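You operate a simulated robot arm through the tools that you are given. There is no shell and no other tool. Be economical: measure what you need, move in short steps, check, and stop when the job is done.

The job below is to be done with a simulated robot arm. You get a single attempt, and the scene is never put back.

## Task
End the hold test on the blue spring and grade it.
Fine: rack the pin, set the lever to free, put the spring in the pass tray at 5 N or more, else the fail tray; clear the peak, then switch off.
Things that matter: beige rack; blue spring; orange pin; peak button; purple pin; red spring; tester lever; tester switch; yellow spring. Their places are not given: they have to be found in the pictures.

Only the result counts: the job must be done as asked and must still hold three seconds after the hand-in. Knocking over, shifting, dropping, spilling or breaking anything else fails it.

## Robot
A 7-joint arm with a two-finger gripper, fixed in place. Base frame: the origin is at the foot of the arm, x ahead of it, y to its left, z up; the work surface is at about z = 0.9. Units: m, degrees, N and s.
With the tool pointing down near the work surface it reaches from about 0.3 to 0.74 m from the base axis. Its first joint turns from -166.0 to 166.0 degrees. Payload 2.94 kg.
The tool frame sits at the grasp point between the pads (the TCP): z along the fingers, y along the line on which they close. The tips reach 0.03 m beyond it. Largest opening 0.138 m; the body of the gripper starts 0.109 m behind the TCP.
Orientation is told as [roll, pitch, yaw] about the base's x, y, z axes, in that order, counted from this pose: with the fingers straight down and closing along the base's y, the tool's x points along the base's -x, its y along +y and its z along -z.

## Interface
- The arm moves only by the tool drive_tool. Its argument "plan" is one flat list of numbers, 7 for each row, row after row: the shift along the base's x, y, z in m, then the turn, a rotation vector about the base's x, y, z in degrees, then the finger opening in m, from 0 to 0.138. In form: [tx, ty, tz, rx, ry, rz, grip, tx, ty, tz, rx, ry, rz, grip, ...]. A call has 1 to 10 rows; each row is the pose to reach, as a shift and turn from the pose commanded when the call began. Rows are played at 5 a second. More than 0.05 m and 8.6 degrees between two rows, or a gripper value outside its range, and nothing of the call is played. Where a pose cannot be reached the arm comes as near as it can. A force on the tool above 40 N (or 10 N above the force at the start of the call, whichever is more), or a blocked arm, ends the call early, and 0.2 s more pass. The fingers move at their own pace and stop on an object; they squeeze with about 27 N. The grip force told is the motor's: it shows also when the fingers shut on nothing. Time passes only in rows, and 0.2 s behind the last, so rows that repeat a pose let the fingers close. The reply holds the time, the measured pose of the TCP, the force on the tool along the base axes, the opening and the grip force, in the units named above and with some noise, with the torque about the TCP (base axes, N m) and any sound that the robot's microphone picked up.
- Cameras (640 x 400 px; columns grow to the right, rows downward): "scene" is fixed at [0.2217, 0.6487, 1.664]; the picture's right is [-0.90, -0.44, 0.00], its down [-0.33, 0.67, -0.66] and it looks along [0.29, -0.60, -0.75] (base axes); focal length 331 px, centre (320, 200). "wrist" rides on the gripper at [0.071, 0.019, -0.146] in the tool frame; the picture's right is [-0.26, 0.96, 0.00], its down [-0.85, -0.23, -0.48] and it looks along [-0.46, -0.12, 0.88] (tool axes); focal length 280 px, centre (320, 200).
- grab_frame(camera): a new picture of that camera. No time passes.
- lift_body(by): slides the trunk up (or, below 0, down) by that many m; the arm rides with it, the base frame stays. It gives what a move gives, with no picture.
- probe_pixels(camera, pixels): for up to 12 pixels [column, row] of the newest picture of that camera ("zoom" is the newest enlarged one), the place [x, y, z] in the base frame of the surface seen there, good to about 0.002 m. No time passes.
- close_up(camera, box): a new picture of the part [left, top, right, bottom] of that camera's present view, enlarged. No time passes.
- close_job(): hands the job in; it is judged then, once.

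Keep the steps short. Do not move on a guess: measure, check each grasp and each placing, and mend mistakes. In all there are 80 turns and 34 pictures (those below and enlarged ones count). Leave the gripper open and the arm clear of the work at the hand-in unless told otherwise, and finish with a single line.

The tools are called after "Emit:" as a command line: name --argument value ..., lists and objects as JSON in quotes. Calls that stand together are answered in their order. drive_tool: Moves the arm, as the interface text tells. Its arguments: {"type":"object","properties":{"plan":{"type":"array","items":{"type":"number"}}},"required":["plan"]} The other tools are called the same way: lift_body (by) slides the trunk up or down; grab_frame (camera) takes a picture; probe_pixels (camera, pixels) gives the place of the surface under pixels of a picture; close_up (camera, box) takes an enlarged picture of a part of a camera's view; close_job () hands the job in.

At the start:

```text
t: 0.0
ee_pos: [0.3925, 0.1821, 1.2602]
tool_rot: [0.0, -0.1, -0.1]
force: [-1.1, -0.3, 0.3]
torque: [0.02, 0.0, -0.01]
finger_gap: 0.138
gripper_force: 0.1
trunk travel left (down, up): [-0.425, 0.029]
```

scene: 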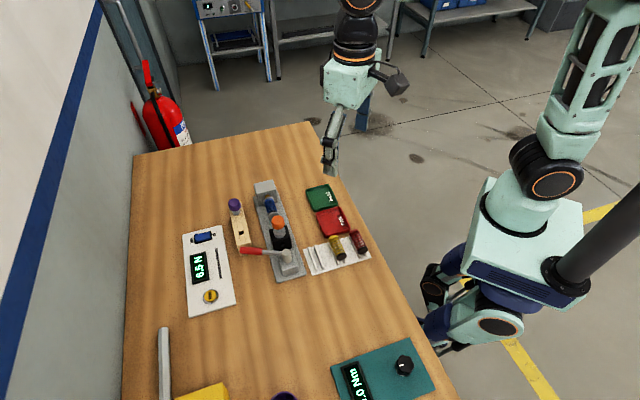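
wrist: 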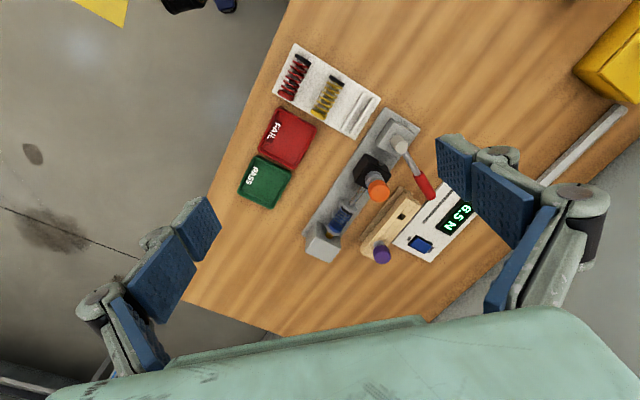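

I see the tester in the middle of the scene view, reading about 6.5 N. I'll enlarge it from both cameras to read the details.

Emit:
close_up --camera "scene" --box '[170, 170, 380, 320]'

Emit:
close_up --camera "wrist" --box '[230, 30, 490, 270]'

```text
2.67 times, centred on (275, 245) of scene
```

zoom: 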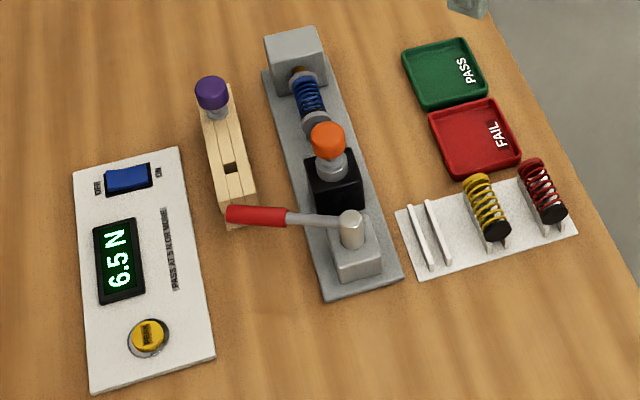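

```text
1.67 times, centred on (360, 150) of wrist
```

zoom: 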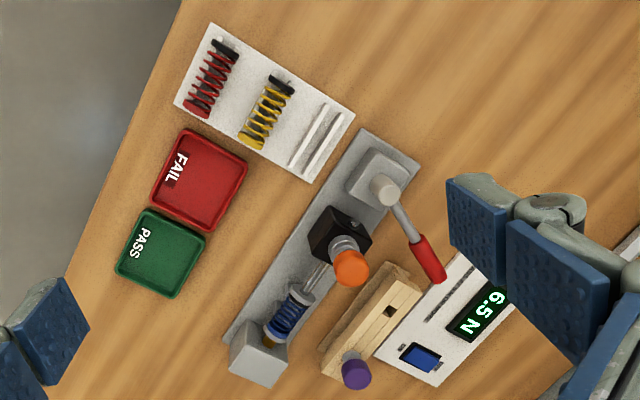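

The display reads 6.5 N and the panel says pass at 5 N or more. I need the printed labels around the lever and switch, so I'll enlarge further and measure.

Emit:
close_up --camera "scene" --box '[240, 175, 320, 290]'

Emit:
close_up --camera "scene" --box '[180, 220, 260, 320]'

Emit:
probe_pixels --camera "scene" --pixels '[[235, 203], [278, 221], [246, 250], [260, 251], [287, 252], [271, 206], [210, 296], [200, 237], [207, 237], [245, 226], [320, 197], [331, 221]]'

```text
3.48 times, centred on (280, 232) of scene
```

zoom: 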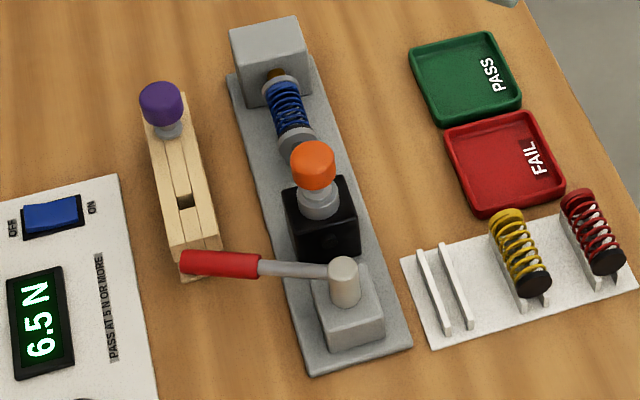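

```text
4.00 times, centred on (220, 270) of scene
```

zoom: 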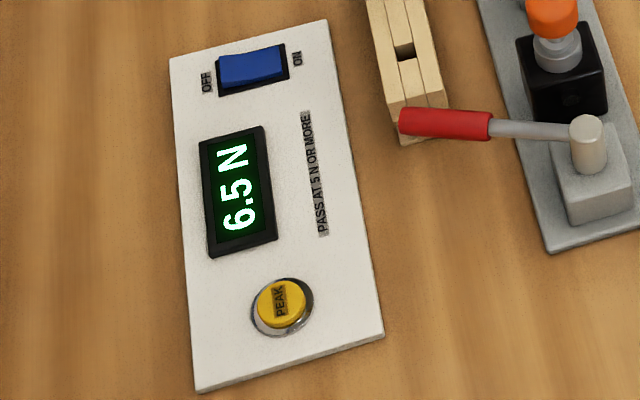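

```text
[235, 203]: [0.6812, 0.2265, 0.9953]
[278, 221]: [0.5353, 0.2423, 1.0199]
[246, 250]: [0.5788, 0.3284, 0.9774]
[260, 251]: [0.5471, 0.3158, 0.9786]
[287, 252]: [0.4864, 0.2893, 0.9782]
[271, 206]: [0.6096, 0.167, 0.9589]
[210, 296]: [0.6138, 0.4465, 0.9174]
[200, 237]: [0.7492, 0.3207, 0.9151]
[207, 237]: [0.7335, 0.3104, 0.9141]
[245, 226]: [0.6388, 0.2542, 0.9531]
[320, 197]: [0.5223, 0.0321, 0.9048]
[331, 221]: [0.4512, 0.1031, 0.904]
```

The pins, lever and panel are located. I haven't found the lever's labels, so I'll enlarge the lever in the wrist view and probe the rack, pin and spring more closely.

Emit:
close_up --camera "wrist" --box '[350, 90, 470, 210]'

Emit:
close_up --camera "wrist" --box '[295, 150, 415, 270]'

Emit:
probe_pixels --camera "wrist" --pixels '[[402, 144], [375, 188], [323, 240], [337, 218], [346, 208], [358, 193], [368, 170], [381, 254], [403, 216], [385, 232], [415, 170], [430, 194]]'

```text
3.33 times, centred on (410, 150) of wrist
```

zoom: 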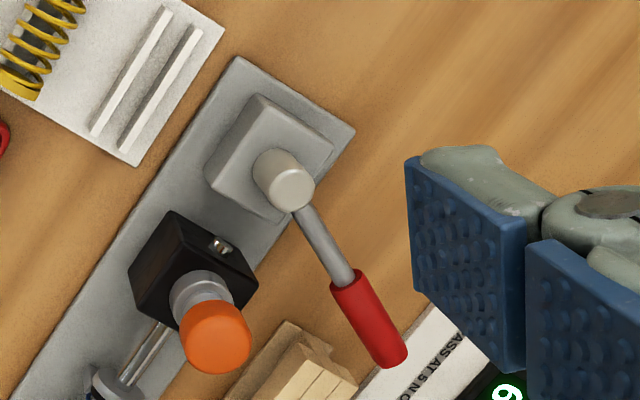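

```text
3.33 times, centred on (355, 210) of wrist
```

zoom: 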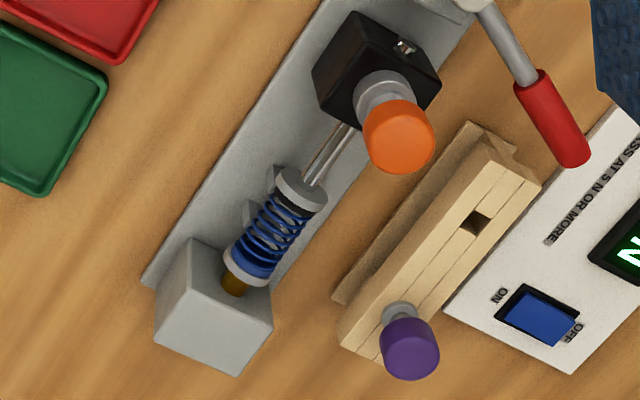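

```text
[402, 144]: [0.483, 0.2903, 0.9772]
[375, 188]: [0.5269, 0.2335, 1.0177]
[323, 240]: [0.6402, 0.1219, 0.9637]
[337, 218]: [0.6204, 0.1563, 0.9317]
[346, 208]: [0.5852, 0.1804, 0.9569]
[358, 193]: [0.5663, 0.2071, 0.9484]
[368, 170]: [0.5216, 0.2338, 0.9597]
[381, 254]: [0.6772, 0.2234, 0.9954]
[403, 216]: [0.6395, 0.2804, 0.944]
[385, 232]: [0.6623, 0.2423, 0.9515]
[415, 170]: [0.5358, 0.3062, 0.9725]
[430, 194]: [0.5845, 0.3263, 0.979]
```

The test axis runs at about -47 deg in the table plane, from the lever post (0.483, 0.290) to the stop block near (0.63, 0.13). I'll turn the tool by -47 deg and bring the wrist camera over the tester, staying well above it, to see the pin, hole and lever up close.

Emit:
drive_tool --plan '[0.012, 0.019, -0.017, 0, 0, -8, 0.138, 0.024, 0.038, -0.035, 0, 0, -16, 0.138, 0.036, 0.057, -0.053, 0, 0, -24, 0.138, 0.048, 0.076, -0.07, 0, 0, -32, 0.138, 0.06, 0.095, -0.088, 0, 0, -40, 0.138, 0.0715, 0.113, -0.106, 0, 0, -47, 0.138]'

Emit:
grab_frame --camera "wrist"

```text
t: 1.4
ee_pos: [0.4642, 0.2965, 1.1524]
tool_rot: [0.0, 0.0, -47.1]
force: [-0.6, -0.2, 0.4]
torque: [0.0, 0.03, 0.0]
finger_gap: 0.1376
gripper_force: 0.1
trunk travel left (down, up): [-0.425, 0.029]
```

```text
25 pictures are left
```

wrist: 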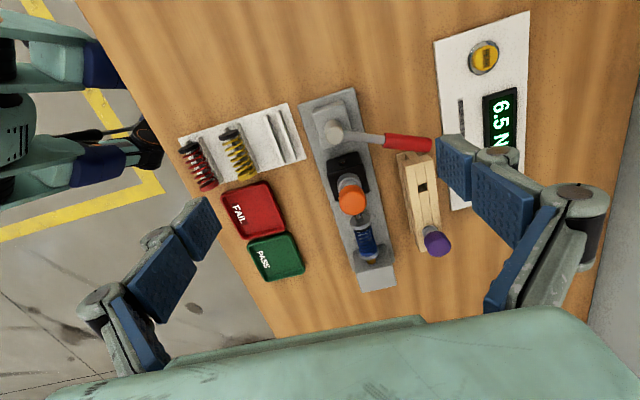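

The tester now shows upright in the wrist view, axis from (335,130) to (375,270). I'll enlarge that part.

Emit:
close_up --camera "wrist" --box '[290, 80, 450, 180]'

Emit:
close_up --camera "wrist" --box '[310, 160, 470, 290]'

Emit:
probe_pixels --camera "wrist" --pixels '[[316, 105], [343, 95], [368, 288], [393, 284], [424, 187], [350, 183], [353, 210], [364, 229], [367, 250], [434, 238], [404, 165], [341, 163]]'

```text
4.00 times, centred on (370, 130) of wrist
```

zoom: 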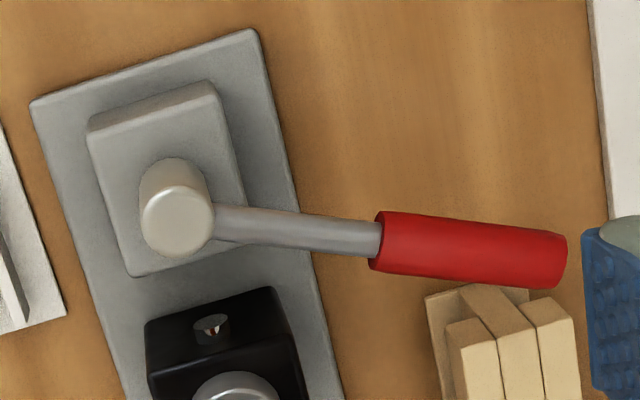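

```text
3.08 times, centred on (390, 225) of wrist
```

zoom: 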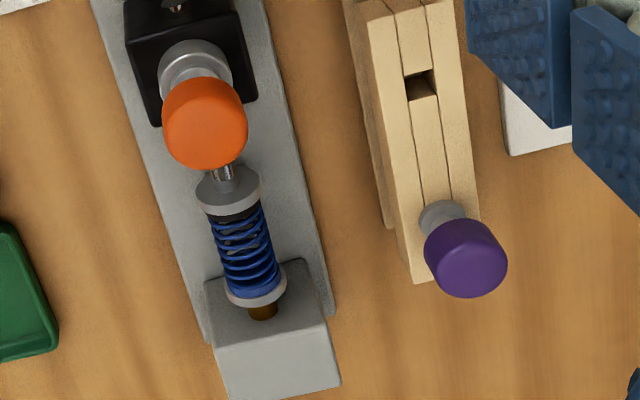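

```text
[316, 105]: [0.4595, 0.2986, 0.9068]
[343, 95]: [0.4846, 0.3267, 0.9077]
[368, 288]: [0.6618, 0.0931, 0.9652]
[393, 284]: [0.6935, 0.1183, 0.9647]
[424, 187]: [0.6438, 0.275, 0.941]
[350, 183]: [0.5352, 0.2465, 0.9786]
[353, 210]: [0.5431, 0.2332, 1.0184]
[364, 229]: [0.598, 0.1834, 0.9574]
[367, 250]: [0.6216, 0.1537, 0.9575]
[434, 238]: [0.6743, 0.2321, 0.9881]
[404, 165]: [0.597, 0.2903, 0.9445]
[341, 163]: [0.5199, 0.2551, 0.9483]
```

Now I'll measure the hole in the beige rack (zoom pixels around (420,86)) and the pin heads.

Emit:
probe_pixels --camera "zoom" --pixels '[[401, 78], [428, 66], [438, 94], [409, 103], [206, 128], [196, 58], [205, 95], [466, 262], [440, 212], [445, 40], [455, 190], [385, 60]]'

```text
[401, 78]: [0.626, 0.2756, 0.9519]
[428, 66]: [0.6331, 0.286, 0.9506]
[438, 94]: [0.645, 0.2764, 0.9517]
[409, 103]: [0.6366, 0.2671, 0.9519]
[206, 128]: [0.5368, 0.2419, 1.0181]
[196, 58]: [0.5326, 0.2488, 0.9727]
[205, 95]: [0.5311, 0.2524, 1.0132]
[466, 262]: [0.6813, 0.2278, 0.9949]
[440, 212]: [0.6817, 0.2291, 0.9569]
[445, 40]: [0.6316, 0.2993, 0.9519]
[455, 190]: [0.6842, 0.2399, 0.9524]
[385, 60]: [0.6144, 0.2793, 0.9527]
```

Hole centre is about (0.635, 0.276) on a rack top at 0.952; the orange head's top centre is (0.537, 0.240, 1.018). I'll check rack and block directions along their edges, then descend.

Emit:
probe_pixels --camera "zoom" --pixels '[[372, 30], [404, 250], [408, 110], [420, 200], [437, 100], [450, 190], [448, 20], [470, 180], [128, 30], [150, 110], [250, 90], [240, 20]]'

Emit:
drive_tool --plan '[0.036, -0.028, -0.02, 0, 0, 2, 0.1, 0.0725, -0.0565, -0.045, 0, 0, 2, 0.07, 0.0725, -0.0565, -0.07, 0, 0, 2, 0.07]'

Emit:
grab_frame --camera "wrist"

```text
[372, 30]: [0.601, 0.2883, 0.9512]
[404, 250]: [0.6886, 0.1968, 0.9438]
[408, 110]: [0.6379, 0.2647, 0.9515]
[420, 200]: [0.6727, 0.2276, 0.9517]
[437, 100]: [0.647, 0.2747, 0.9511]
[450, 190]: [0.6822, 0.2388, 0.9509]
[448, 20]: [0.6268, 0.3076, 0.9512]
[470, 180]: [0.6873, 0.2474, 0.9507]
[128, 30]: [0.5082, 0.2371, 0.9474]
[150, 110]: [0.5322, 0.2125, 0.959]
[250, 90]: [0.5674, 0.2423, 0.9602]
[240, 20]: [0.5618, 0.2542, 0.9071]
```

```text
refused: row 2 steps farther than a row can; nothing moved
```

```text
22 pictures are left
```

wrist: 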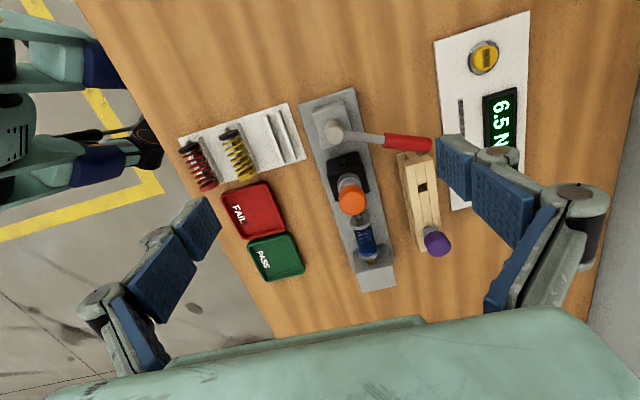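

Rack, block and axis all lie at about -45.5 deg, so pin and hole are aligned. The move was refused for step length; I'll repeat with smaller steps to hover above the pin.

Emit:
drive_tool --plan '[0.025, -0.018, -0.01, 0, 0, 1.5, 0.11, 0.05, -0.037, -0.03, 0, 0, 1.5, 0.07, 0.073, -0.0551, -0.06, 0, 0, 1.5, 0.07, 0.073, -0.0551, -0.09, 0, 0, 1.5, 0.07]'

Emit:
grab_frame --camera "wrist"

```text
t: 2.4
ee_pos: [0.538, 0.2431, 1.0645]
tool_rot: [0.0, -0.1, -45.5]
force: [0.7, -0.3, -0.3]
torque: [0.01, 0.03, 0.02]
finger_gap: 0.0702
gripper_force: 0.1
trunk travel left (down, up): [-0.425, 0.029]
```

```text
21 pictures are left
```

wrist: 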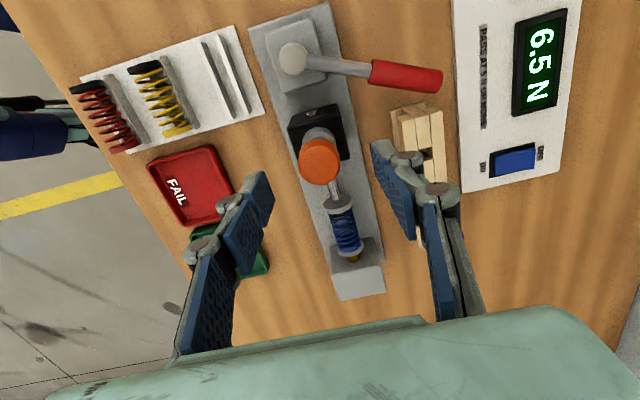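

The fingers straddle the head at (319,160) with room on both sides. Measured y is 3 mm high, so I'll correct that and lower to z = 1.012.

Emit:
drive_tool --plan '[0.0, -0.002, -0.025, 0, 0, 0, 0.07, -0.001, -0.002, -0.045, 0, 0, 0, 0.07, -0.001, -0.002, -0.0525, 0, 0, 0, 0.07]'

Emit:
close_up --camera "wrist" --box '[220, 60, 460, 210]'

```text
t: 3.2
ee_pos: [0.5348, 0.2397, 1.0106]
tool_rot: [0.0, 0.1, -45.5]
force: [-0.4, 0.3, -0.1]
torque: [0.0, 0.05, 0.03]
finger_gap: 0.0699
gripper_force: 0.0
trunk travel left (down, up): [-0.425, 0.029]
```

```text
2.67 times, centred on (340, 135) of wrist
```

zoom: 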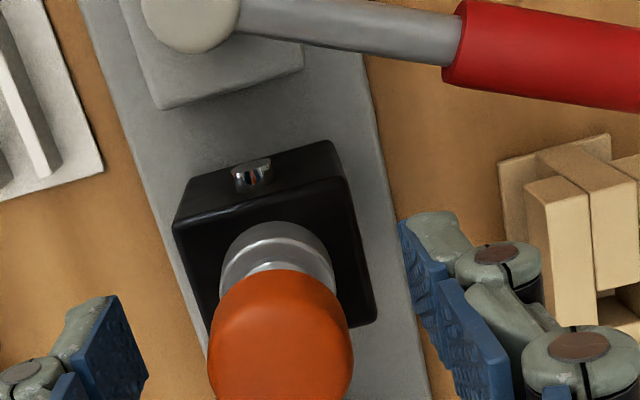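

The head sits between the pads, clear of the lever. I'll close on it.

Emit:
drive_tool --plan '[0, 0, 0, 0, 0, 0, 0.04, 0, 0, 0, 0, 0, 0, 0.0, 0, 0, 0, 0, 0, 0, 0.0, 0, 0, 0, 0, 0, 0, 0.0]'

```text
t: 4.2
ee_pos: [0.5352, 0.2395, 1.0107]
tool_rot: [0.0, -0.1, -45.5]
force: [2.2, 1.3, -0.3]
torque: [0.08, -0.07, 0.03]
finger_gap: 0.0298
gripper_force: 27.3
trunk travel left (down, up): [-0.425, 0.029]
```

The head is held (0.030 m, 27 N). I'll lift straight up slowly.

Emit:
drive_tool --plan '[0, 0, 0.01, 0, 0, 0, 0, 0, 0, 0.025, 0, 0, 0, 0, 0, 0, 0.04, 0, 0, 0, 0, 0, 0, 0.06, 0, 0, 0, 0, 0, 0, 0.08, 0, 0, 0, 0, 0, 0, 0.09, 0, 0, 0, 0]'

Emit:
grab_frame --camera "scene"

```text
t: 5.6
ee_pos: [0.5359, 0.2389, 1.1023]
tool_rot: [0.0, 0.0, -45.5]
force: [0.0, 0.2, -1.1]
torque: [0.0, 0.0, 0.02]
finger_gap: 0.0298
gripper_force: 27.3
trunk travel left (down, up): [-0.425, 0.029]
```

```text
19 pictures are left
```

scene: 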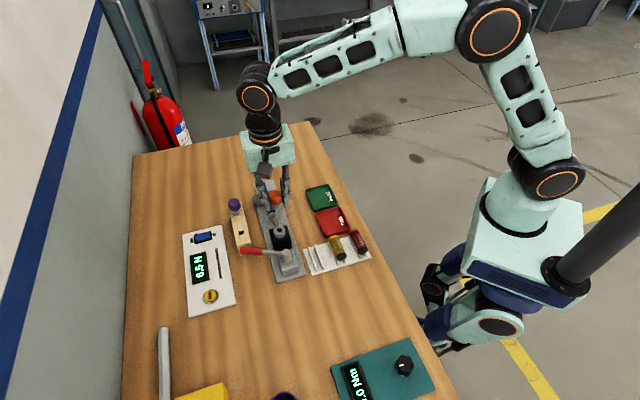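

The pin moved freely. I'll enlarge to see the shank.

Emit:
close_up --camera "scene" --box '[225, 165, 325, 265]'

Emit:
close_up --camera "wrist" --box '[220, 40, 480, 220]'

```text
4.00 times, centred on (275, 215) of scene
```

zoom: 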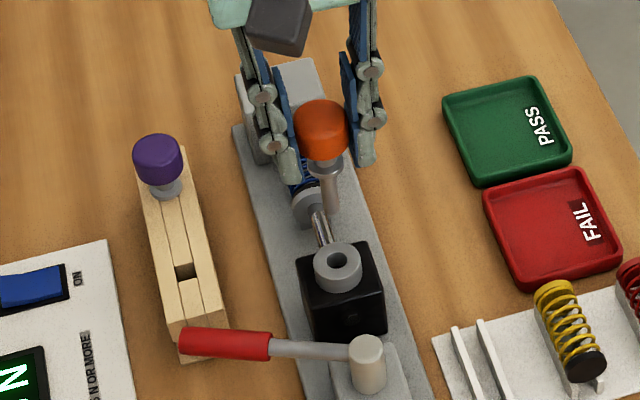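

```text
2.22 times, centred on (350, 130) of wrist
```

zoom: 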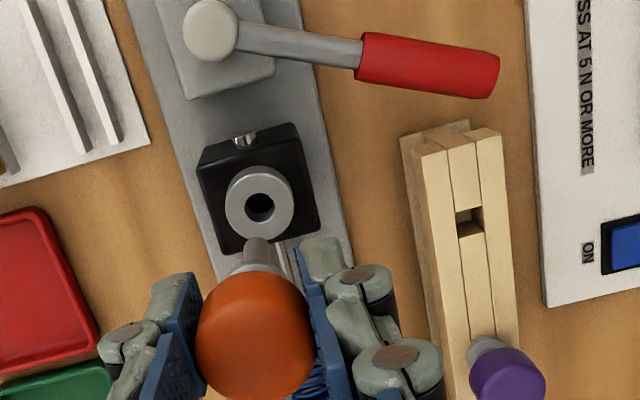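

The shank is round with a collar. I'll measure the pin tip, the boss ring (pin's true axis when it was seated), and the rack hole.

Emit:
probe_pixels --camera "zoom" --pixels '[[239, 205], [280, 205], [259, 184], [259, 226], [256, 244], [252, 255], [268, 268], [454, 212], [482, 206], [487, 230], [459, 238], [468, 235]]'

```text
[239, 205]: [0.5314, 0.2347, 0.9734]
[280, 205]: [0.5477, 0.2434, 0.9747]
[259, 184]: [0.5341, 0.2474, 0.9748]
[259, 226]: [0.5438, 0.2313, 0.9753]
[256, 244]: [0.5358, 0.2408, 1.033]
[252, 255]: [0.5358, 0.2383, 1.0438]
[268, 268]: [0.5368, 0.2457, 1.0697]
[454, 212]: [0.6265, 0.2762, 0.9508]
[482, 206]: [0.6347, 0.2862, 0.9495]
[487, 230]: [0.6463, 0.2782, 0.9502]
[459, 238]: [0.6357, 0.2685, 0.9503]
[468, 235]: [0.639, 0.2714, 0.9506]
```

Pin tip is at z ≈ 1.030, its axis about 3 mm ahead of the TCP in x. The rack hole centre is (0.6355, 0.277). I'll carry the pin over the hole and lower until the tip is about 1.5 cm above it, then check.

Emit:
drive_tool --plan '[0.03, 0.012, 0.0, 0, 0, 0, 0, 0.06, 0.024, 0.0, 0, 0, 0, 0, 0.0966, 0.0384, 0.0, 0, 0, 0, 0, 0.0966, 0.0384, -0.03, 0, 0, 0, 0, 0.0966, 0.0384, -0.06, 0, 0, 0, 0, 0.0966, 0.0384, -0.06, 0, 0, 0, 0]'

Emit:
close_up --camera "wrist" --box '[240, 80, 400, 200]'

Emit:
close_up --camera "scene" --box '[200, 175, 300, 275]'

```text
t: 7.0
ee_pos: [0.6329, 0.2781, 1.0408]
tool_rot: [0.0, -0.1, -45.4]
force: [0.1, -0.2, -0.7]
torque: [0.01, 0.05, 0.0]
finger_gap: 0.0299
gripper_force: 27.6
trunk travel left (down, up): [-0.425, 0.029]
```

```text
3.33 times, centred on (320, 140) of wrist
```

zoom: 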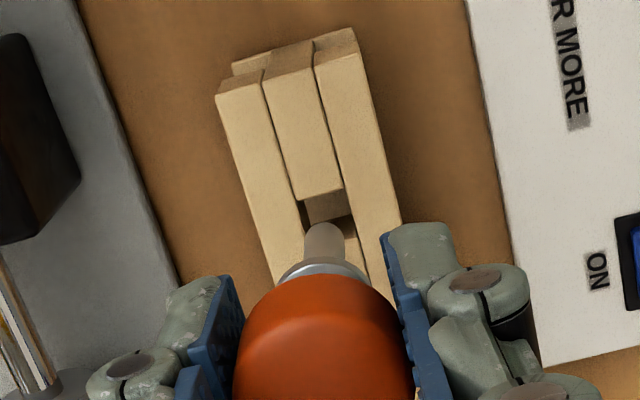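

```text
4.00 times, centred on (250, 225) of scene
```

zoom: 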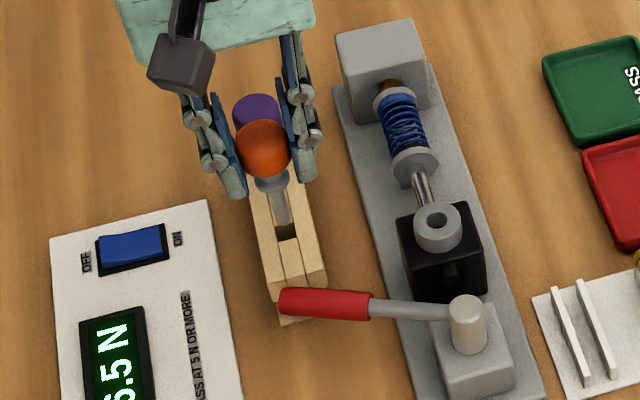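

I'll measure the shank and the hole edges in this latest enlarged scene view.

Emit:
probe_pixels --camera "zoom" --pixels '[[283, 222], [280, 210], [275, 210], [286, 210], [278, 198], [277, 240], [298, 236], [287, 246], [264, 250], [310, 236], [270, 225], [298, 220]]'

```text
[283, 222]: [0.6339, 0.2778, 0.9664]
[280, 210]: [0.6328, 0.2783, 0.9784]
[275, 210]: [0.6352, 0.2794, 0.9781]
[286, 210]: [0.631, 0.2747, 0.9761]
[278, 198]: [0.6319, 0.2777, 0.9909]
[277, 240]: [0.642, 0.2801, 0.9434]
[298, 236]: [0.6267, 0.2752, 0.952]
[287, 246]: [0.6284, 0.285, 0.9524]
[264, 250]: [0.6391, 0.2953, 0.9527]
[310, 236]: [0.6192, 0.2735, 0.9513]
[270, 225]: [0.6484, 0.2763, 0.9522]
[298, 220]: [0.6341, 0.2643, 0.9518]
```

The shank axis is about (0.636, 0.275), so the pin sits 1–2 mm too far forward of the hole centre. I'll shift by (-0.0008, +0.0015) and lower slowly, watching force.

Emit:
drive_tool --plan '[-0.0008, 0.0015, 0.0, 0, 0, 0, 0, -0.0008, 0.0015, -0.008, 0, 0, 0, 0, -0.0008, 0.0015, -0.015, 0, 0, 0, 0, -0.0008, 0.0015, -0.02, 0, 0, 0, 0, -0.0008, 0.0015, -0.025, 0, 0, 0, 0]'

```text
t: 8.2
ee_pos: [0.6301, 0.2794, 1.016]
tool_rot: [0.0, 0.0, -45.5]
force: [2.2, 2.6, 0.1]
torque: [0.12, -0.11, 0.01]
finger_gap: 0.0297
gripper_force: 27.4
trunk travel left (down, up): [-0.425, 0.029]
```

The tip has entered (tool at 1.016 with no vertical force), with a light side push toward (+x, +y). I'll ease 1 mm that way and continue down.

Emit:
drive_tool --plan '[0.0007, 0.0007, 0, 0, 0, 0, 0, 0.0007, 0.0007, -0.006, 0, 0, 0, 0, 0.0007, 0.0007, -0.012, 0, 0, 0, 0, 0.0007, 0.0007, -0.018, 0, 0, 0, 0, 0.0007, 0.0007, -0.023, 0, 0, 0, 0]'

```text
t: 9.4
ee_pos: [0.6316, 0.279, 0.9926]
tool_rot: [0.1, 0.1, -45.5]
force: [0.1, -0.1, -0.8]
torque: [0.01, -0.02, 0.0]
finger_gap: 0.0298
gripper_force: 26.9
trunk travel left (down, up): [-0.425, 0.029]
```

It slides freely. About 5 mm remain to the collar; I'll lower until contact.

Emit:
drive_tool --plan '[0, 0, -0.003, 0, 0, 0, 0, 0, 0, -0.005, 0, 0, 0, 0, 0, 0, -0.0065, 0, 0, 0, 0, 0, 0, -0.0065, 0, 0, 0, 0]'

```text
t: 10.4
ee_pos: [0.6317, 0.2791, 0.9886]
tool_rot: [0.1, 0.0, -45.5]
force: [-0.7, -1.2, 6.7]
torque: [-0.09, 0.08, 0.01]
finger_gap: 0.0297
gripper_force: 27.1
trunk travel left (down, up): [-0.425, 0.029]
```

The collar is on the rack (6.7 N upward). I'll open moderately, rise, and look.

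Emit:
drive_tool --plan '[0, 0, -0.004, 0, 0, 0, 0.06, 0, 0, -0.004, 0, 0, 0, 0.06, 0, 0, 0.02, 0, 0, 0, 0.06, 0, 0, 0.06, 0, 0, 0, 0.06, 0, 0, 0.1, 0, 0, 0, 0.06, -0.03, -0.01, 0.14, 0, 0, 0, 0.06]'

Emit:
grab_frame --camera "wrist"

Emit:
close_up --camera "scene" --box '[170, 170, 330, 320]'

```text
refused: row 6 steps farther than a row can; nothing moved
```

```text
14 pictures are left
```

wrist: 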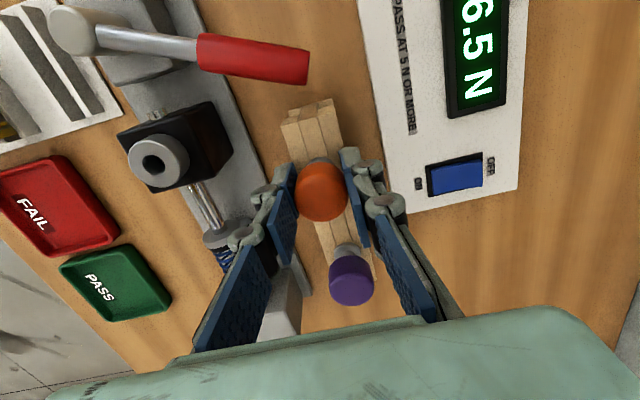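

```text
2.67 times, centred on (250, 245) of scene
```

zoom: 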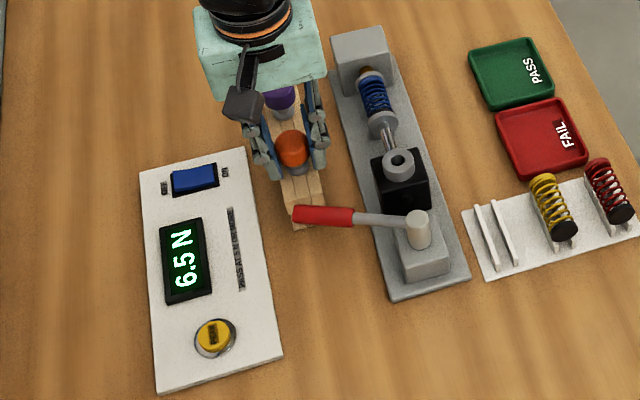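

The orange pin sits upright in its hole. The display still says 6.5 N. I'll open and rise with legal steps.

Emit:
drive_tool --plan '[0, 0, -0.005, 0, 0, 0, 0.06, 0, 0, -0.005, 0, 0, 0, 0.06, 0, 0, 0.02, 0, 0, 0, 0.06, 0, 0, 0.055, 0, 0, 0, 0.06, 0, 0, 0.09, 0, 0, 0, 0.04, -0.03, 0.0, 0.11, 0, 0, 0, 0.0, -0.067, 0.008, 0.11, 0, 0, 0, 0.0, -0.067, 0.008, 0.09, 0, 0, 0, 0.0]'

Emit:
grab_frame --camera "wrist"

```text
t: 12.2
ee_pos: [0.5639, 0.2858, 1.0747]
tool_rot: [0.1, -0.1, -45.5]
force: [-0.2, -0.2, 0.4]
torque: [-0.01, -0.02, -0.02]
finger_gap: 0.0003
gripper_force: 26.6
trunk travel left (down, up): [-0.425, 0.029]
```

```text
12 pictures are left
```

wrist: 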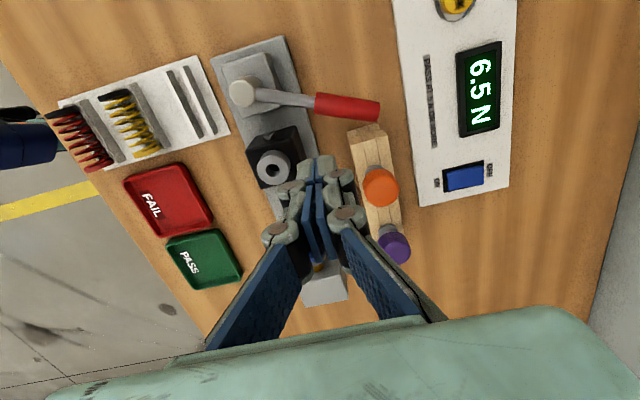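

The pin stands well in the rack. I'll measure the lever handle before lowering beside it.

Emit:
probe_pixels --camera "wrist" --pixels '[[320, 106], [345, 107], [372, 110], [345, 118], [345, 97], [290, 98], [242, 93], [296, 160], [352, 140], [375, 186], [365, 125], [285, 130]]'

```text
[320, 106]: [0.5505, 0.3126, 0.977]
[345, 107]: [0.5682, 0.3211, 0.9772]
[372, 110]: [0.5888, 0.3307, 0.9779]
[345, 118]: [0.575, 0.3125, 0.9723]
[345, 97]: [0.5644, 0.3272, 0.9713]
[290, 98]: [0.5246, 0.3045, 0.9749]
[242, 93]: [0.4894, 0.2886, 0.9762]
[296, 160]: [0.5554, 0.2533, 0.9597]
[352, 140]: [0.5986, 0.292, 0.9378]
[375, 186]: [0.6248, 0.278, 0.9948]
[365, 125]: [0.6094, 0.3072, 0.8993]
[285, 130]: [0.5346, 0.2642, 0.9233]
```

The handle runs from (0.525,0.305) to (0.589,0.331), centre height about 0.969. The closed fingers are on the spring-ward side; I'll lower beside it to z = 0.984 with clearance from the block and rack.

Emit:
drive_tool --plan '[0, 0, -0.04, 0, 0, 0, 0, 0, 0, -0.075, 0, 0, 0, 0, 0, 0, -0.091, 0, 0, 0, 0]'

Emit:
drive_tool --plan '[-0.0004, 0.0065, 0, 0, 0, 0, 0, -0.0008, 0.013, 0, 0, 0, 0, 0, -0.0017, 0.0185, 0, 0, 0, 0, 0, -0.003, 0.0235, 0, 0, 0, 0, 0]'

```text
t: 13.0
ee_pos: [0.565, 0.2857, 0.9852]
tool_rot: [0.0, 0.0, -45.5]
force: [-0.3, -0.3, 0.2]
torque: [-0.01, 0.02, 0.03]
finger_gap: 0.0
gripper_force: 27.3
trunk travel left (down, up): [-0.425, 0.029]
```

```text
t: 14.0
ee_pos: [0.5625, 0.3095, 0.9861]
tool_rot: [0.0, 0.0, -45.5]
force: [-0.2, -0.1, -0.2]
torque: [-0.02, 0.03, 0.0]
finger_gap: 0.0001
gripper_force: 26.6
trunk travel left (down, up): [-0.425, 0.029]
```

No force felt though the fingers should be at the handle. I'll look at whether the lever moved.

Emit:
grab_frame --camera "wrist"

```text
11 pictures are left
```

wrist: 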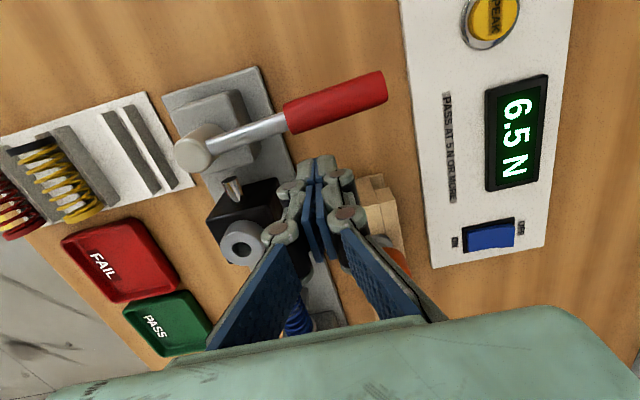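

The lever has swung with the fingers. I'll continue along the arc, watching force and sound.

Emit:
drive_tool --plan '[-0.0047, 0.0102, 0, 0, 0, 0, 0, -0.0099, 0.0198, 0, 0, 0, 0, 0, -0.0162, 0.0286, 0, 0, 0, 0, 0, -0.0238, 0.0365, 0, 0, 0, 0, 0]'

```text
t: 15.0
ee_pos: [0.5366, 0.3483, 0.9856]
tool_rot: [0.1, 0.0, -45.5]
force: [-0.5, -0.6, -0.1]
torque: [-0.02, -0.02, 0.01]
finger_gap: 0.0003
gripper_force: 26.9
trunk travel left (down, up): [-0.425, 0.029]
```

Still free-running. I'll go on in short steps.

Emit:
drive_tool --plan '[-0.0044, 0.003, 0, 0, 0, 0, 0, -0.0088, 0.0058, 0, 0, 0, 0, 0, -0.0135, 0.0085, 0, 0, 0, 0, 0, -0.0184, 0.011, 0, 0, 0, 0, 0]'

Emit:
grab_frame --camera "wrist"

```text
t: 15.9
ee_pos: [0.5337, 0.3462, 0.9881]
tool_rot: [0.5, -1.2, -46.0]
force: [9.1, -5.6, -0.7]
torque: [-0.11, -0.21, 0.05]
finger_gap: 0.0
gripper_force: 26.9
trunk travel left (down, up): [-0.425, 0.029]
stopped in row 4: the force on the tool passed its limit at 43 N (the readings are from after the stop); the commanded pose is now the measured one
```

```text
10 pictures are left
```

wrist: 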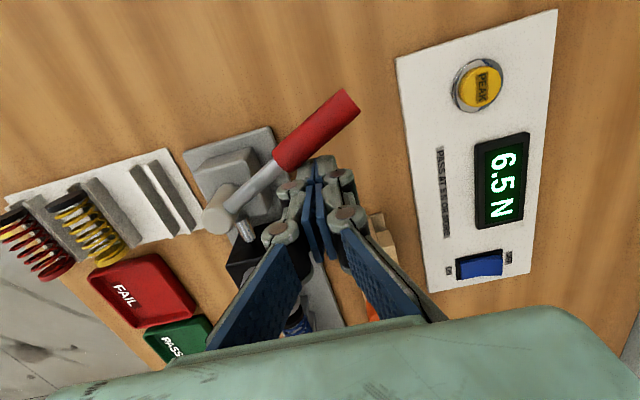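

The lever hit its end stop, mirrored about the cross axis, and the ram rod now sticks out toward the lever, so the spring is unloaded. I'll back off, go up, and move over the spring, straightening the tool.

Emit:
probe_pixels --camera "wrist" --pixels '[[350, 99], [290, 157], [221, 193], [246, 226], [246, 240]]'

Emit:
drive_tool --plan '[0.008, -0.006, 0.0, 0, 0, 0, 0, 0.012, -0.009, 0.015, -0.5, 1.2, 0.5, 0, 0.012, -0.009, 0.05, -0.5, 1.2, 0.5, 0, 0.012, -0.03, 0.085, -0.5, 1.2, 0.5, 0.03, 0.03, -0.06, 0.11, -0.5, 1.2, 0.5, 0.05, 0.05, -0.09, 0.12, -0.5, 1.2, 0.5, 0.06]'

Emit:
grab_frame --camera "wrist"

```text
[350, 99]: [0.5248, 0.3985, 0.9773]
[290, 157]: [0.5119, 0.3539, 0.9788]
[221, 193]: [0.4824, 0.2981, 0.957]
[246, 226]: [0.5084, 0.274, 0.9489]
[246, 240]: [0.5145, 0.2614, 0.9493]
```

```text
t: 17.3
ee_pos: [0.5817, 0.2561, 1.1095]
tool_rot: [-0.7, -0.4, -45.3]
force: [0.0, 0.3, -0.8]
torque: [-0.01, 0.01, 0.0]
finger_gap: 0.0601
gripper_force: 0.1
trunk travel left (down, up): [-0.425, 0.029]
```

```text
9 pictures are left
```

wrist: 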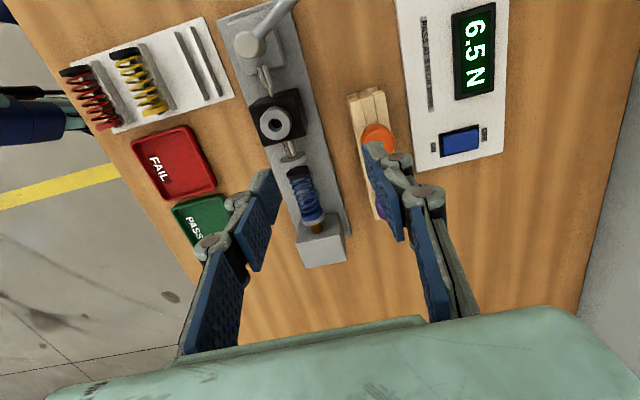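

The ram has retracted: there is now a gap between its plate (292,156) and the spring. I'll enlarge the spring and measure it.

Emit:
close_up --camera "wrist" --box '[255, 140, 375, 270]'

```text
3.08 times, centred on (315, 205) of wrist
```

zoom: 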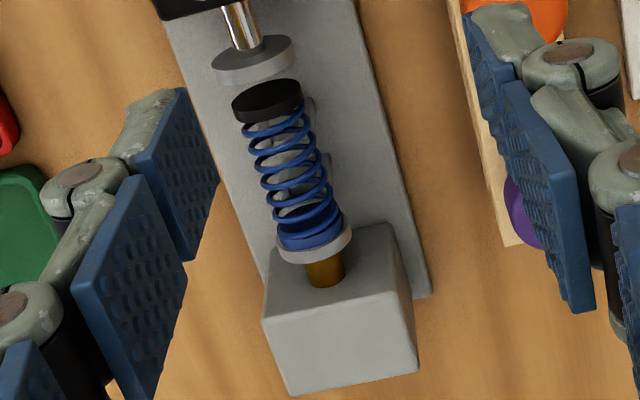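

Emit:
probe_pixels --camera "zoom" --pixels '[[265, 92], [270, 110], [275, 130], [283, 158], [292, 184], [301, 205], [310, 238], [318, 250], [312, 160], [328, 200], [250, 60], [325, 268]]'

```text
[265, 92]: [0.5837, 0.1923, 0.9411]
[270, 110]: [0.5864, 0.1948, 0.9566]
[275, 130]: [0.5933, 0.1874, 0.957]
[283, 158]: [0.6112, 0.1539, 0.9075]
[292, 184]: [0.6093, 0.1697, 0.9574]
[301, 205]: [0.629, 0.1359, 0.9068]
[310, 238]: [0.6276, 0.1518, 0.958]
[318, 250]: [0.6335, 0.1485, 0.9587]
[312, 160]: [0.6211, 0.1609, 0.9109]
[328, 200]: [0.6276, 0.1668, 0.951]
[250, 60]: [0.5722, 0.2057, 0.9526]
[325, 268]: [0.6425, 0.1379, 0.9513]
```

The spring axis runs from (0.586,0.195) to (0.631,0.150), its top at 0.957; middle at (0.607, 0.172). I'll straighten the tool, move over that, and descend part way.

Emit:
drive_tool --plan '[0.008, -0.028, 0, 0.7, 0.4, 0, 0.06, 0.016, -0.056, 0, 0.7, 0.4, 0, 0.06, 0.025, -0.084, -0.02, 0.7, 0.4, 0, 0.055, 0.025, -0.084, -0.06, 0.7, 0.4, 0, 0.05, 0.025, -0.084, -0.1, 0.7, 0.4, 0, 0.05, 0.025, -0.084, -0.1, 0.7, 0.4, 0, 0.05]'

Emit:
close_up --camera "wrist" --box '[220, 60, 420, 220]'

```text
t: 18.7
ee_pos: [0.6079, 0.1745, 1.0071]
tool_rot: [-0.6, 0.4, -45.4]
force: [0.3, -0.2, -0.1]
torque: [0.02, 0.01, 0.01]
finger_gap: 0.0501
gripper_force: 0.1
trunk travel left (down, up): [-0.425, 0.029]
```

```text
2.50 times, centred on (320, 140) of wrist
```

zoom: 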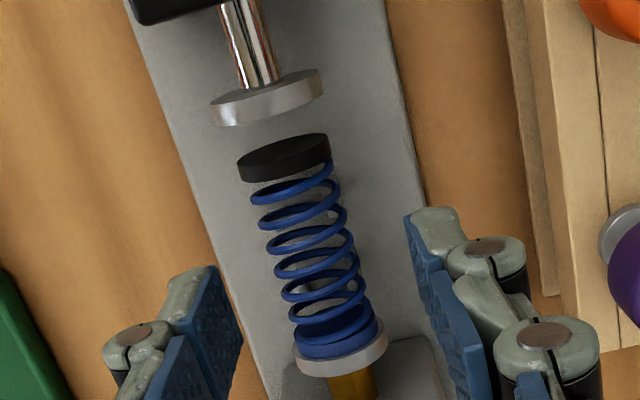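

No obstacle beside the spring. I'll lower to z ≈ 0.953 with a small y correction.

Emit:
drive_tool --plan '[0, -0.002, -0.02, 0, 0, 0, 0.05, -0.001, -0.002, -0.038, 0, 0, 0, 0.05, -0.001, -0.002, -0.054, 0, 0, 0, 0.05]'

Emit:
drive_tool --plan '[0, 0, 0, 0, 0, 0, 0.035, 0, 0, 0, 0, 0, 0, 0.02, 0, 0, 0, 0, 0, 0, 0, 0, 0, 0, 0, 0, 0, 0]'

```text
t: 19.5
ee_pos: [0.6039, 0.1737, 0.9525]
tool_rot: [-0.6, 0.4, -45.3]
force: [0.9, 0.1, -0.1]
torque: [-0.03, -0.03, 0.0]
finger_gap: 0.05
gripper_force: 0.2
trunk travel left (down, up): [-0.425, 0.029]
```

```text
t: 20.5
ee_pos: [0.6043, 0.1742, 0.9534]
tool_rot: [-0.5, 0.4, -45.4]
force: [-0.1, -0.4, 1.1]
torque: [0.01, -0.02, -0.01]
finger_gap: 0.0256
gripper_force: 26.8
trunk travel left (down, up): [-0.425, 0.029]
```

The spring is held at 0.0256 m. I'll ease it 4 mm back from the load plate, then lift slowly.

Emit:
drive_tool --plan '[-0.003, 0.003, 0.0, 0, 0, 0, 0, -0.003, 0.003, 0.006, 0, 0, 0, 0, -0.003, 0.003, 0.015, 0, 0, 0, 0, -0.003, 0.003, 0.03, 0, 0, 0, 0, -0.003, 0.003, 0.06, 0, 0, 0, 0, -0.003, 0.003, 0.1, 0, 0, 0, 0]'

Emit:
grab_frame --camera "wrist"

```text
t: 21.9
ee_pos: [0.6014, 0.176, 1.0534]
tool_rot: [-0.5, 0.4, -45.5]
force: [0.5, -0.2, 0.0]
torque: [0.01, -0.03, -0.01]
finger_gap: 0.0257
gripper_force: 27.2
trunk travel left (down, up): [-0.425, 0.029]
```

```text
6 pictures are left
```

wrist: 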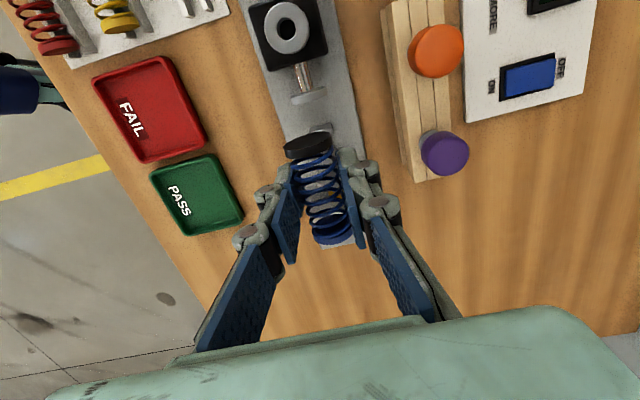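

The spring is held. I'll measure the green PASS tray (corners around (152,175), (212,155), (243,213), (185,234)).

Emit:
probe_pixels --camera "wrist" --pixels '[[153, 176], [211, 157], [241, 212], [187, 233], [198, 194], [195, 215], [215, 185], [180, 170], [316, 190], [303, 148], [325, 238]]'

```text
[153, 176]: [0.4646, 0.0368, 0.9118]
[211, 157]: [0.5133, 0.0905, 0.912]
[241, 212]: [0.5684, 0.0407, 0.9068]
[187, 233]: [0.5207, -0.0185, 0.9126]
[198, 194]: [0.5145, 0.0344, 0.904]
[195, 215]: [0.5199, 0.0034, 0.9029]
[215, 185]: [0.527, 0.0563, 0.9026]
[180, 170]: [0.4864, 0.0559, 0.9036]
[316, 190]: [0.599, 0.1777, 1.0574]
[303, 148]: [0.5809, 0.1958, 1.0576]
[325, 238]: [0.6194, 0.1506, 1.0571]
```

The PASS tray is centred at (0.5165, 0.0375), floor 0.903, rim 0.912, aligned with the spring. I'll carry the spring there at this height and lower to just above the tray.

Emit:
drive_tool --plan '[-0.0173, -0.0274, 0.01, 0, 0, 0.5, 0, -0.0346, -0.0548, 0.01, 0, 0, 1, 0, -0.0518, -0.0822, 0.01, 0, 0, 1.5, 0, -0.0691, -0.1096, 0.01, 0, 0, 2, 0, -0.0864, -0.137, 0.0, 0, 0, 2, 0, -0.0864, -0.137, -0.04, 0, 0, 2, 0, -0.0864, -0.137, -0.08, 0, 0, 2, 0, -0.0864, -0.137, -0.09, 0, 0, 2, 0]'

Emit:
close_up --camera "wrist" --box '[200, 60, 440, 240]'

```text
t: 23.7
ee_pos: [0.5158, 0.0384, 0.9649]
tool_rot: [-0.6, 0.4, -43.4]
force: [0.1, 0.5, -0.1]
torque: [0.04, 0.02, 0.01]
finger_gap: 0.0257
gripper_force: 26.7
trunk travel left (down, up): [-0.425, 0.029]
```

```text
2.22 times, centred on (320, 150) of wrist
```

zoom: 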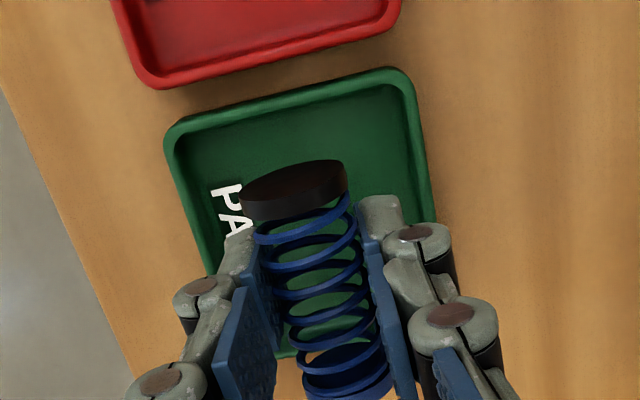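

Let me measure the spring ends against the tray's inner edge here.

Emit:
probe_pixels --camera "zoom" --pixels '[[292, 182], [296, 214], [345, 360], [350, 395], [180, 128], [395, 72], [185, 138], [390, 85], [290, 98], [280, 110], [430, 200], [195, 240]]'

```text
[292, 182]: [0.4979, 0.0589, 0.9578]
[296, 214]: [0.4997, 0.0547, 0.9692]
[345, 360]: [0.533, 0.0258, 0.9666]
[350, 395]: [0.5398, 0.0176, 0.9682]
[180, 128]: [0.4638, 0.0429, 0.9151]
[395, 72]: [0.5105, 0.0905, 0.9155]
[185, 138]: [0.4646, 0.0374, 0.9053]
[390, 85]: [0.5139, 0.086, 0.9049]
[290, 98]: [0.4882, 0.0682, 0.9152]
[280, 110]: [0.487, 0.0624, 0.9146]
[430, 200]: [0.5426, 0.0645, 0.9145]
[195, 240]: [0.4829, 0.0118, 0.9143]
```

The spring sits about 4 mm too far forward and slightly to the side of the tray centre. I'll correct by (-0.0043, +0.0013) and lower until the tips are just above the tray floor.

Emit:
drive_tool --plan '[-0.0043, 0.0013, 0, 0, 0, 0, 0, -0.0043, 0.0013, -0.012, 0, 0, 0, 0, -0.0043, 0.0013, -0.022, 0, 0, 0, 0, -0.0043, 0.0013, -0.0275, 0, 0, 0, 0, -0.0043, 0.0013, -0.0305, 0, 0, 0, 0]'

```text
t: 24.9
ee_pos: [0.5125, 0.0413, 0.9335]
tool_rot: [-0.5, 0.4, -43.3]
force: [0.1, -0.4, 1.3]
torque: [0.0, 0.02, 0.0]
finger_gap: 0.0256
gripper_force: 27.3
trunk travel left (down, up): [-0.425, 0.029]
```

The tips are at the tray floor. I'll open a little so the spring settles, then rise straight up.

Emit:
drive_tool --plan '[0, 0, 0, 0, 0, 0, 0.03, 0, 0, 0, 0, 0, 0, 0.034, 0, 0, 0, 0, 0, 0, 0.034, 0, 0, 0, 0, 0, 0, 0.04, 0, 0, 0.02, 0, 0, 0, 0.04, 0, 0, 0.05, 0, 0, 0, 0.04, 0, 0, 0.09, 0, 0, 0, 0.04, 0, 0, 0.13, 0, 0, 0, 0.04]'

Emit:
grab_frame --camera "wrist"

```text
t: 26.7
ee_pos: [0.5118, 0.0417, 1.0634]
tool_rot: [-0.5, 0.4, -43.3]
force: [0.1, -0.9, -0.4]
torque: [-0.04, 0.01, -0.04]
finger_gap: 0.04
gripper_force: 0.1
trunk travel left (down, up): [-0.425, 0.029]
```

```text
4 pictures are left
```

wrist: 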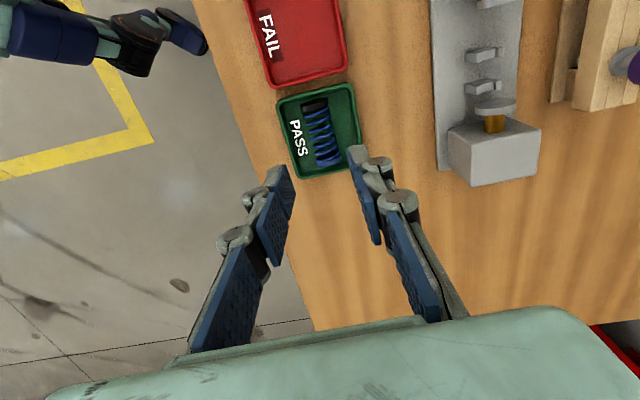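

The blue spring lies in the PASS tray. Next the PEAK button near (0.614, 0.447, 0.917); it and the switch are at the edge of reach, so I'll turn the tool to face outward and later tilt it. First turn and move high above the free area before the panel, fingers closed.

Emit:
drive_tool --plan '[0.004, 0.032, 0.02, 0, 0, 7.3, 0.02, 0.008, 0.064, 0.04, 0, 0, 14.6, 0, 0.012, 0.096, 0.06, 0, 0, 21.9, 0, 0.016, 0.128, 0.07, 0, 0, 29.2, 0, 0.02, 0.16, 0.08, 0, 0, 36.5, 0, 0.024, 0.192, 0.08, 0, 0, 43.8, 0, 0.028, 0.224, 0.08, 0, 0, 51.1, 0, 0.032, 0.256, 0.08, 0, 0, 58.4, 0, 0.036, 0.288, 0.08, 0, 0, 65.7, 0, 0.04, 0.32, 0.08, 0, 0, 73, 0]'

```text
t: 28.9
ee_pos: [0.5526, 0.3599, 1.1421]
tool_rot: [-0.6, 0.5, 29.7]
force: [0.1, 0.6, 0.0]
torque: [-0.03, 0.02, 0.0]
finger_gap: 0.0001
gripper_force: 26.9
trunk travel left (down, up): [-0.425, 0.029]
```

Oriented at yaw 30. Now I'll tilt the fingers 16 deg outward and hover about 3.5 cm over the PEAK button.

Emit:
drive_tool --plan '[0.015, 0.02, -0.02, 4.35, -6.7, 0, 0, 0.03, 0.042, -0.05, 8.7, -13.4, 0, 0, 0.048, 0.066, -0.08, 8.7, -13.4, 0, 0, 0.0645, 0.0885, -0.11, 8.7, -13.4, 0, 0, 0.0645, 0.0885, -0.125, 8.7, -13.4, 0, 0, 0.0645, 0.0885, -0.125, 8.7, -13.4, 0, 0]'

Emit:
grab_frame --camera "wrist"

```text
t: 30.3
ee_pos: [0.6162, 0.4515, 1.0185]
tool_rot: [0.4, -15.6, 29.5]
force: [-0.6, 0.3, 0.4]
torque: [-0.04, 0.03, 0.0]
finger_gap: 0.0002
gripper_force: 26.9
trunk travel left (down, up): [-0.425, 0.029]
```

```text
3 pictures are left
```

wrist: 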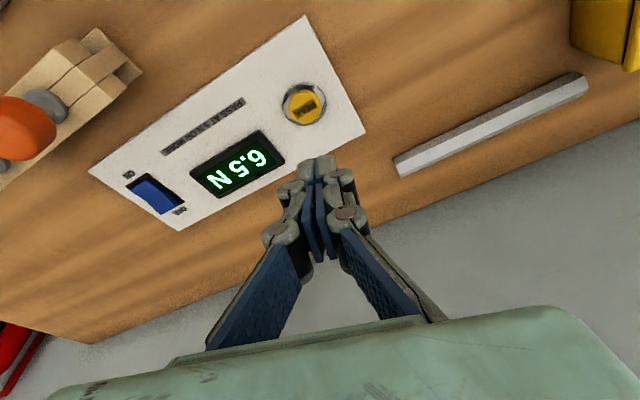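

Good view of panel. I'll measure the button (303,104) and the switch's rocker with its OFF end near (172,205).

Emit:
probe_pixels --camera "wrist" --pixels '[[303, 104], [303, 95], [303, 114], [293, 104], [313, 104], [156, 197], [143, 186], [149, 191], [165, 203], [172, 209], [180, 211], [128, 174]]'

```text
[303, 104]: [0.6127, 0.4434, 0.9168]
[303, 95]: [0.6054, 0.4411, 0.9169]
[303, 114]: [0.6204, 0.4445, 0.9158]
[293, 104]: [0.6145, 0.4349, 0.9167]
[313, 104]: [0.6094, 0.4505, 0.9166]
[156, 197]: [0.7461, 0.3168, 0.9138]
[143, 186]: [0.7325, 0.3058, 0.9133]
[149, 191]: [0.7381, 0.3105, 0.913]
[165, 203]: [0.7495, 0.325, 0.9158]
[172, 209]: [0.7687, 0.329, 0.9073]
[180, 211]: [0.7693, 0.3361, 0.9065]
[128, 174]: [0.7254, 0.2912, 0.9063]
```

Button centre (0.613, 0.443, 0.917). I'll shift 6.5 mm in -y, lower to near contact, then press in small steps.

Emit:
drive_tool --plan '[0, -0.0065, -0.025, 0, 0, 0, 0, 0, -0.0065, -0.05, 0, 0, 0, 0, 0, -0.0065, -0.064, 0, 0, 0, 0, 0, -0.0065, -0.068, 0, 0, 0, 0, 0, -0.0065, -0.071, 0, 0, 0, 0]'

```text
t: 31.5
ee_pos: [0.6168, 0.4442, 0.9473]
tool_rot: [0.3, -15.5, 29.5]
force: [-0.5, -0.1, 0.7]
torque: [0.01, -0.01, 0.0]
finger_gap: 0.0001
gripper_force: 26.9
trunk travel left (down, up): [-0.425, 0.029]
```

Emit:
drive_tool --plan '[0, 0, -0.0015, 0, 0, 0, 0, 0, 0, -0.003, 0, 0, 0, 0, 0, 0, -0.0045, 0, 0, 0, 0]'

```text
t: 32.3
ee_pos: [0.617, 0.4439, 0.9428]
tool_rot: [0.4, -15.6, 29.5]
force: [-1.0, -0.3, 0.8]
torque: [0.01, 0.0, 0.02]
finger_gap: 0.0059
gripper_force: 28.8
trunk travel left (down, up): [-0.425, 0.029]
heard: click
```

A click was heard. I'll raise off the button and check the display.

Emit:
drive_tool --plan '[0, 0, 0.01, 0, 0, 0, 0, 0, 0, 0.03, 0, 0, 0, 0, 0, 0, 0.07, 0, 0, 0, 0]'

Emit:
close_up --camera "wrist" --box '[80, 20, 400, 240]'

```text
t: 33.1
ee_pos: [0.6162, 0.4428, 1.0123]
tool_rot: [0.5, -15.6, 29.6]
force: [0.2, 1.0, 0.5]
torque: [0.01, 0.0, -0.01]
finger_gap: 0.0
gripper_force: 27.7
trunk travel left (down, up): [-0.425, 0.029]
```

```text
1.82 times, centred on (240, 130) of wrist
```

zoom: 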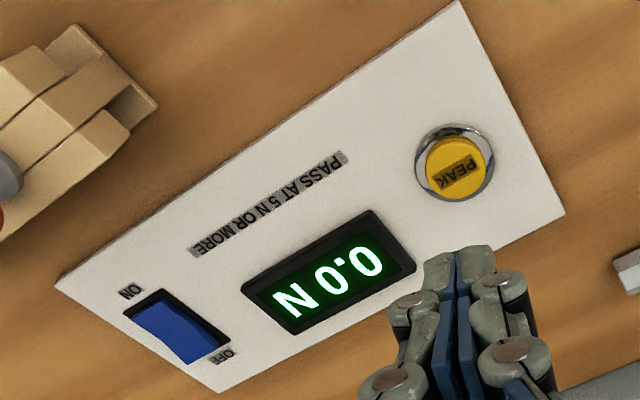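

The display now reads 0.0 N. Next the switch: I'll measure the blue rocker's OFF half (near zoom (195,342)).

Emit:
probe_pixels --camera "zoom" --pixels '[[150, 304], [165, 318], [178, 328], [188, 338], [198, 347], [205, 352], [210, 335], [185, 352], [225, 350], [130, 312]]'

```text
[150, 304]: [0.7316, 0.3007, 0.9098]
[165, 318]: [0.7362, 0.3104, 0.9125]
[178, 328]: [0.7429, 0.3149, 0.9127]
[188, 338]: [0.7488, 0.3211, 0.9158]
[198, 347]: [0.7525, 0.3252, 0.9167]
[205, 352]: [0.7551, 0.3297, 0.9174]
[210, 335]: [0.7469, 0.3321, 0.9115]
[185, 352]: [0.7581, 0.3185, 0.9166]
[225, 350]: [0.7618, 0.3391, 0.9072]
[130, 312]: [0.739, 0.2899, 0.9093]
```

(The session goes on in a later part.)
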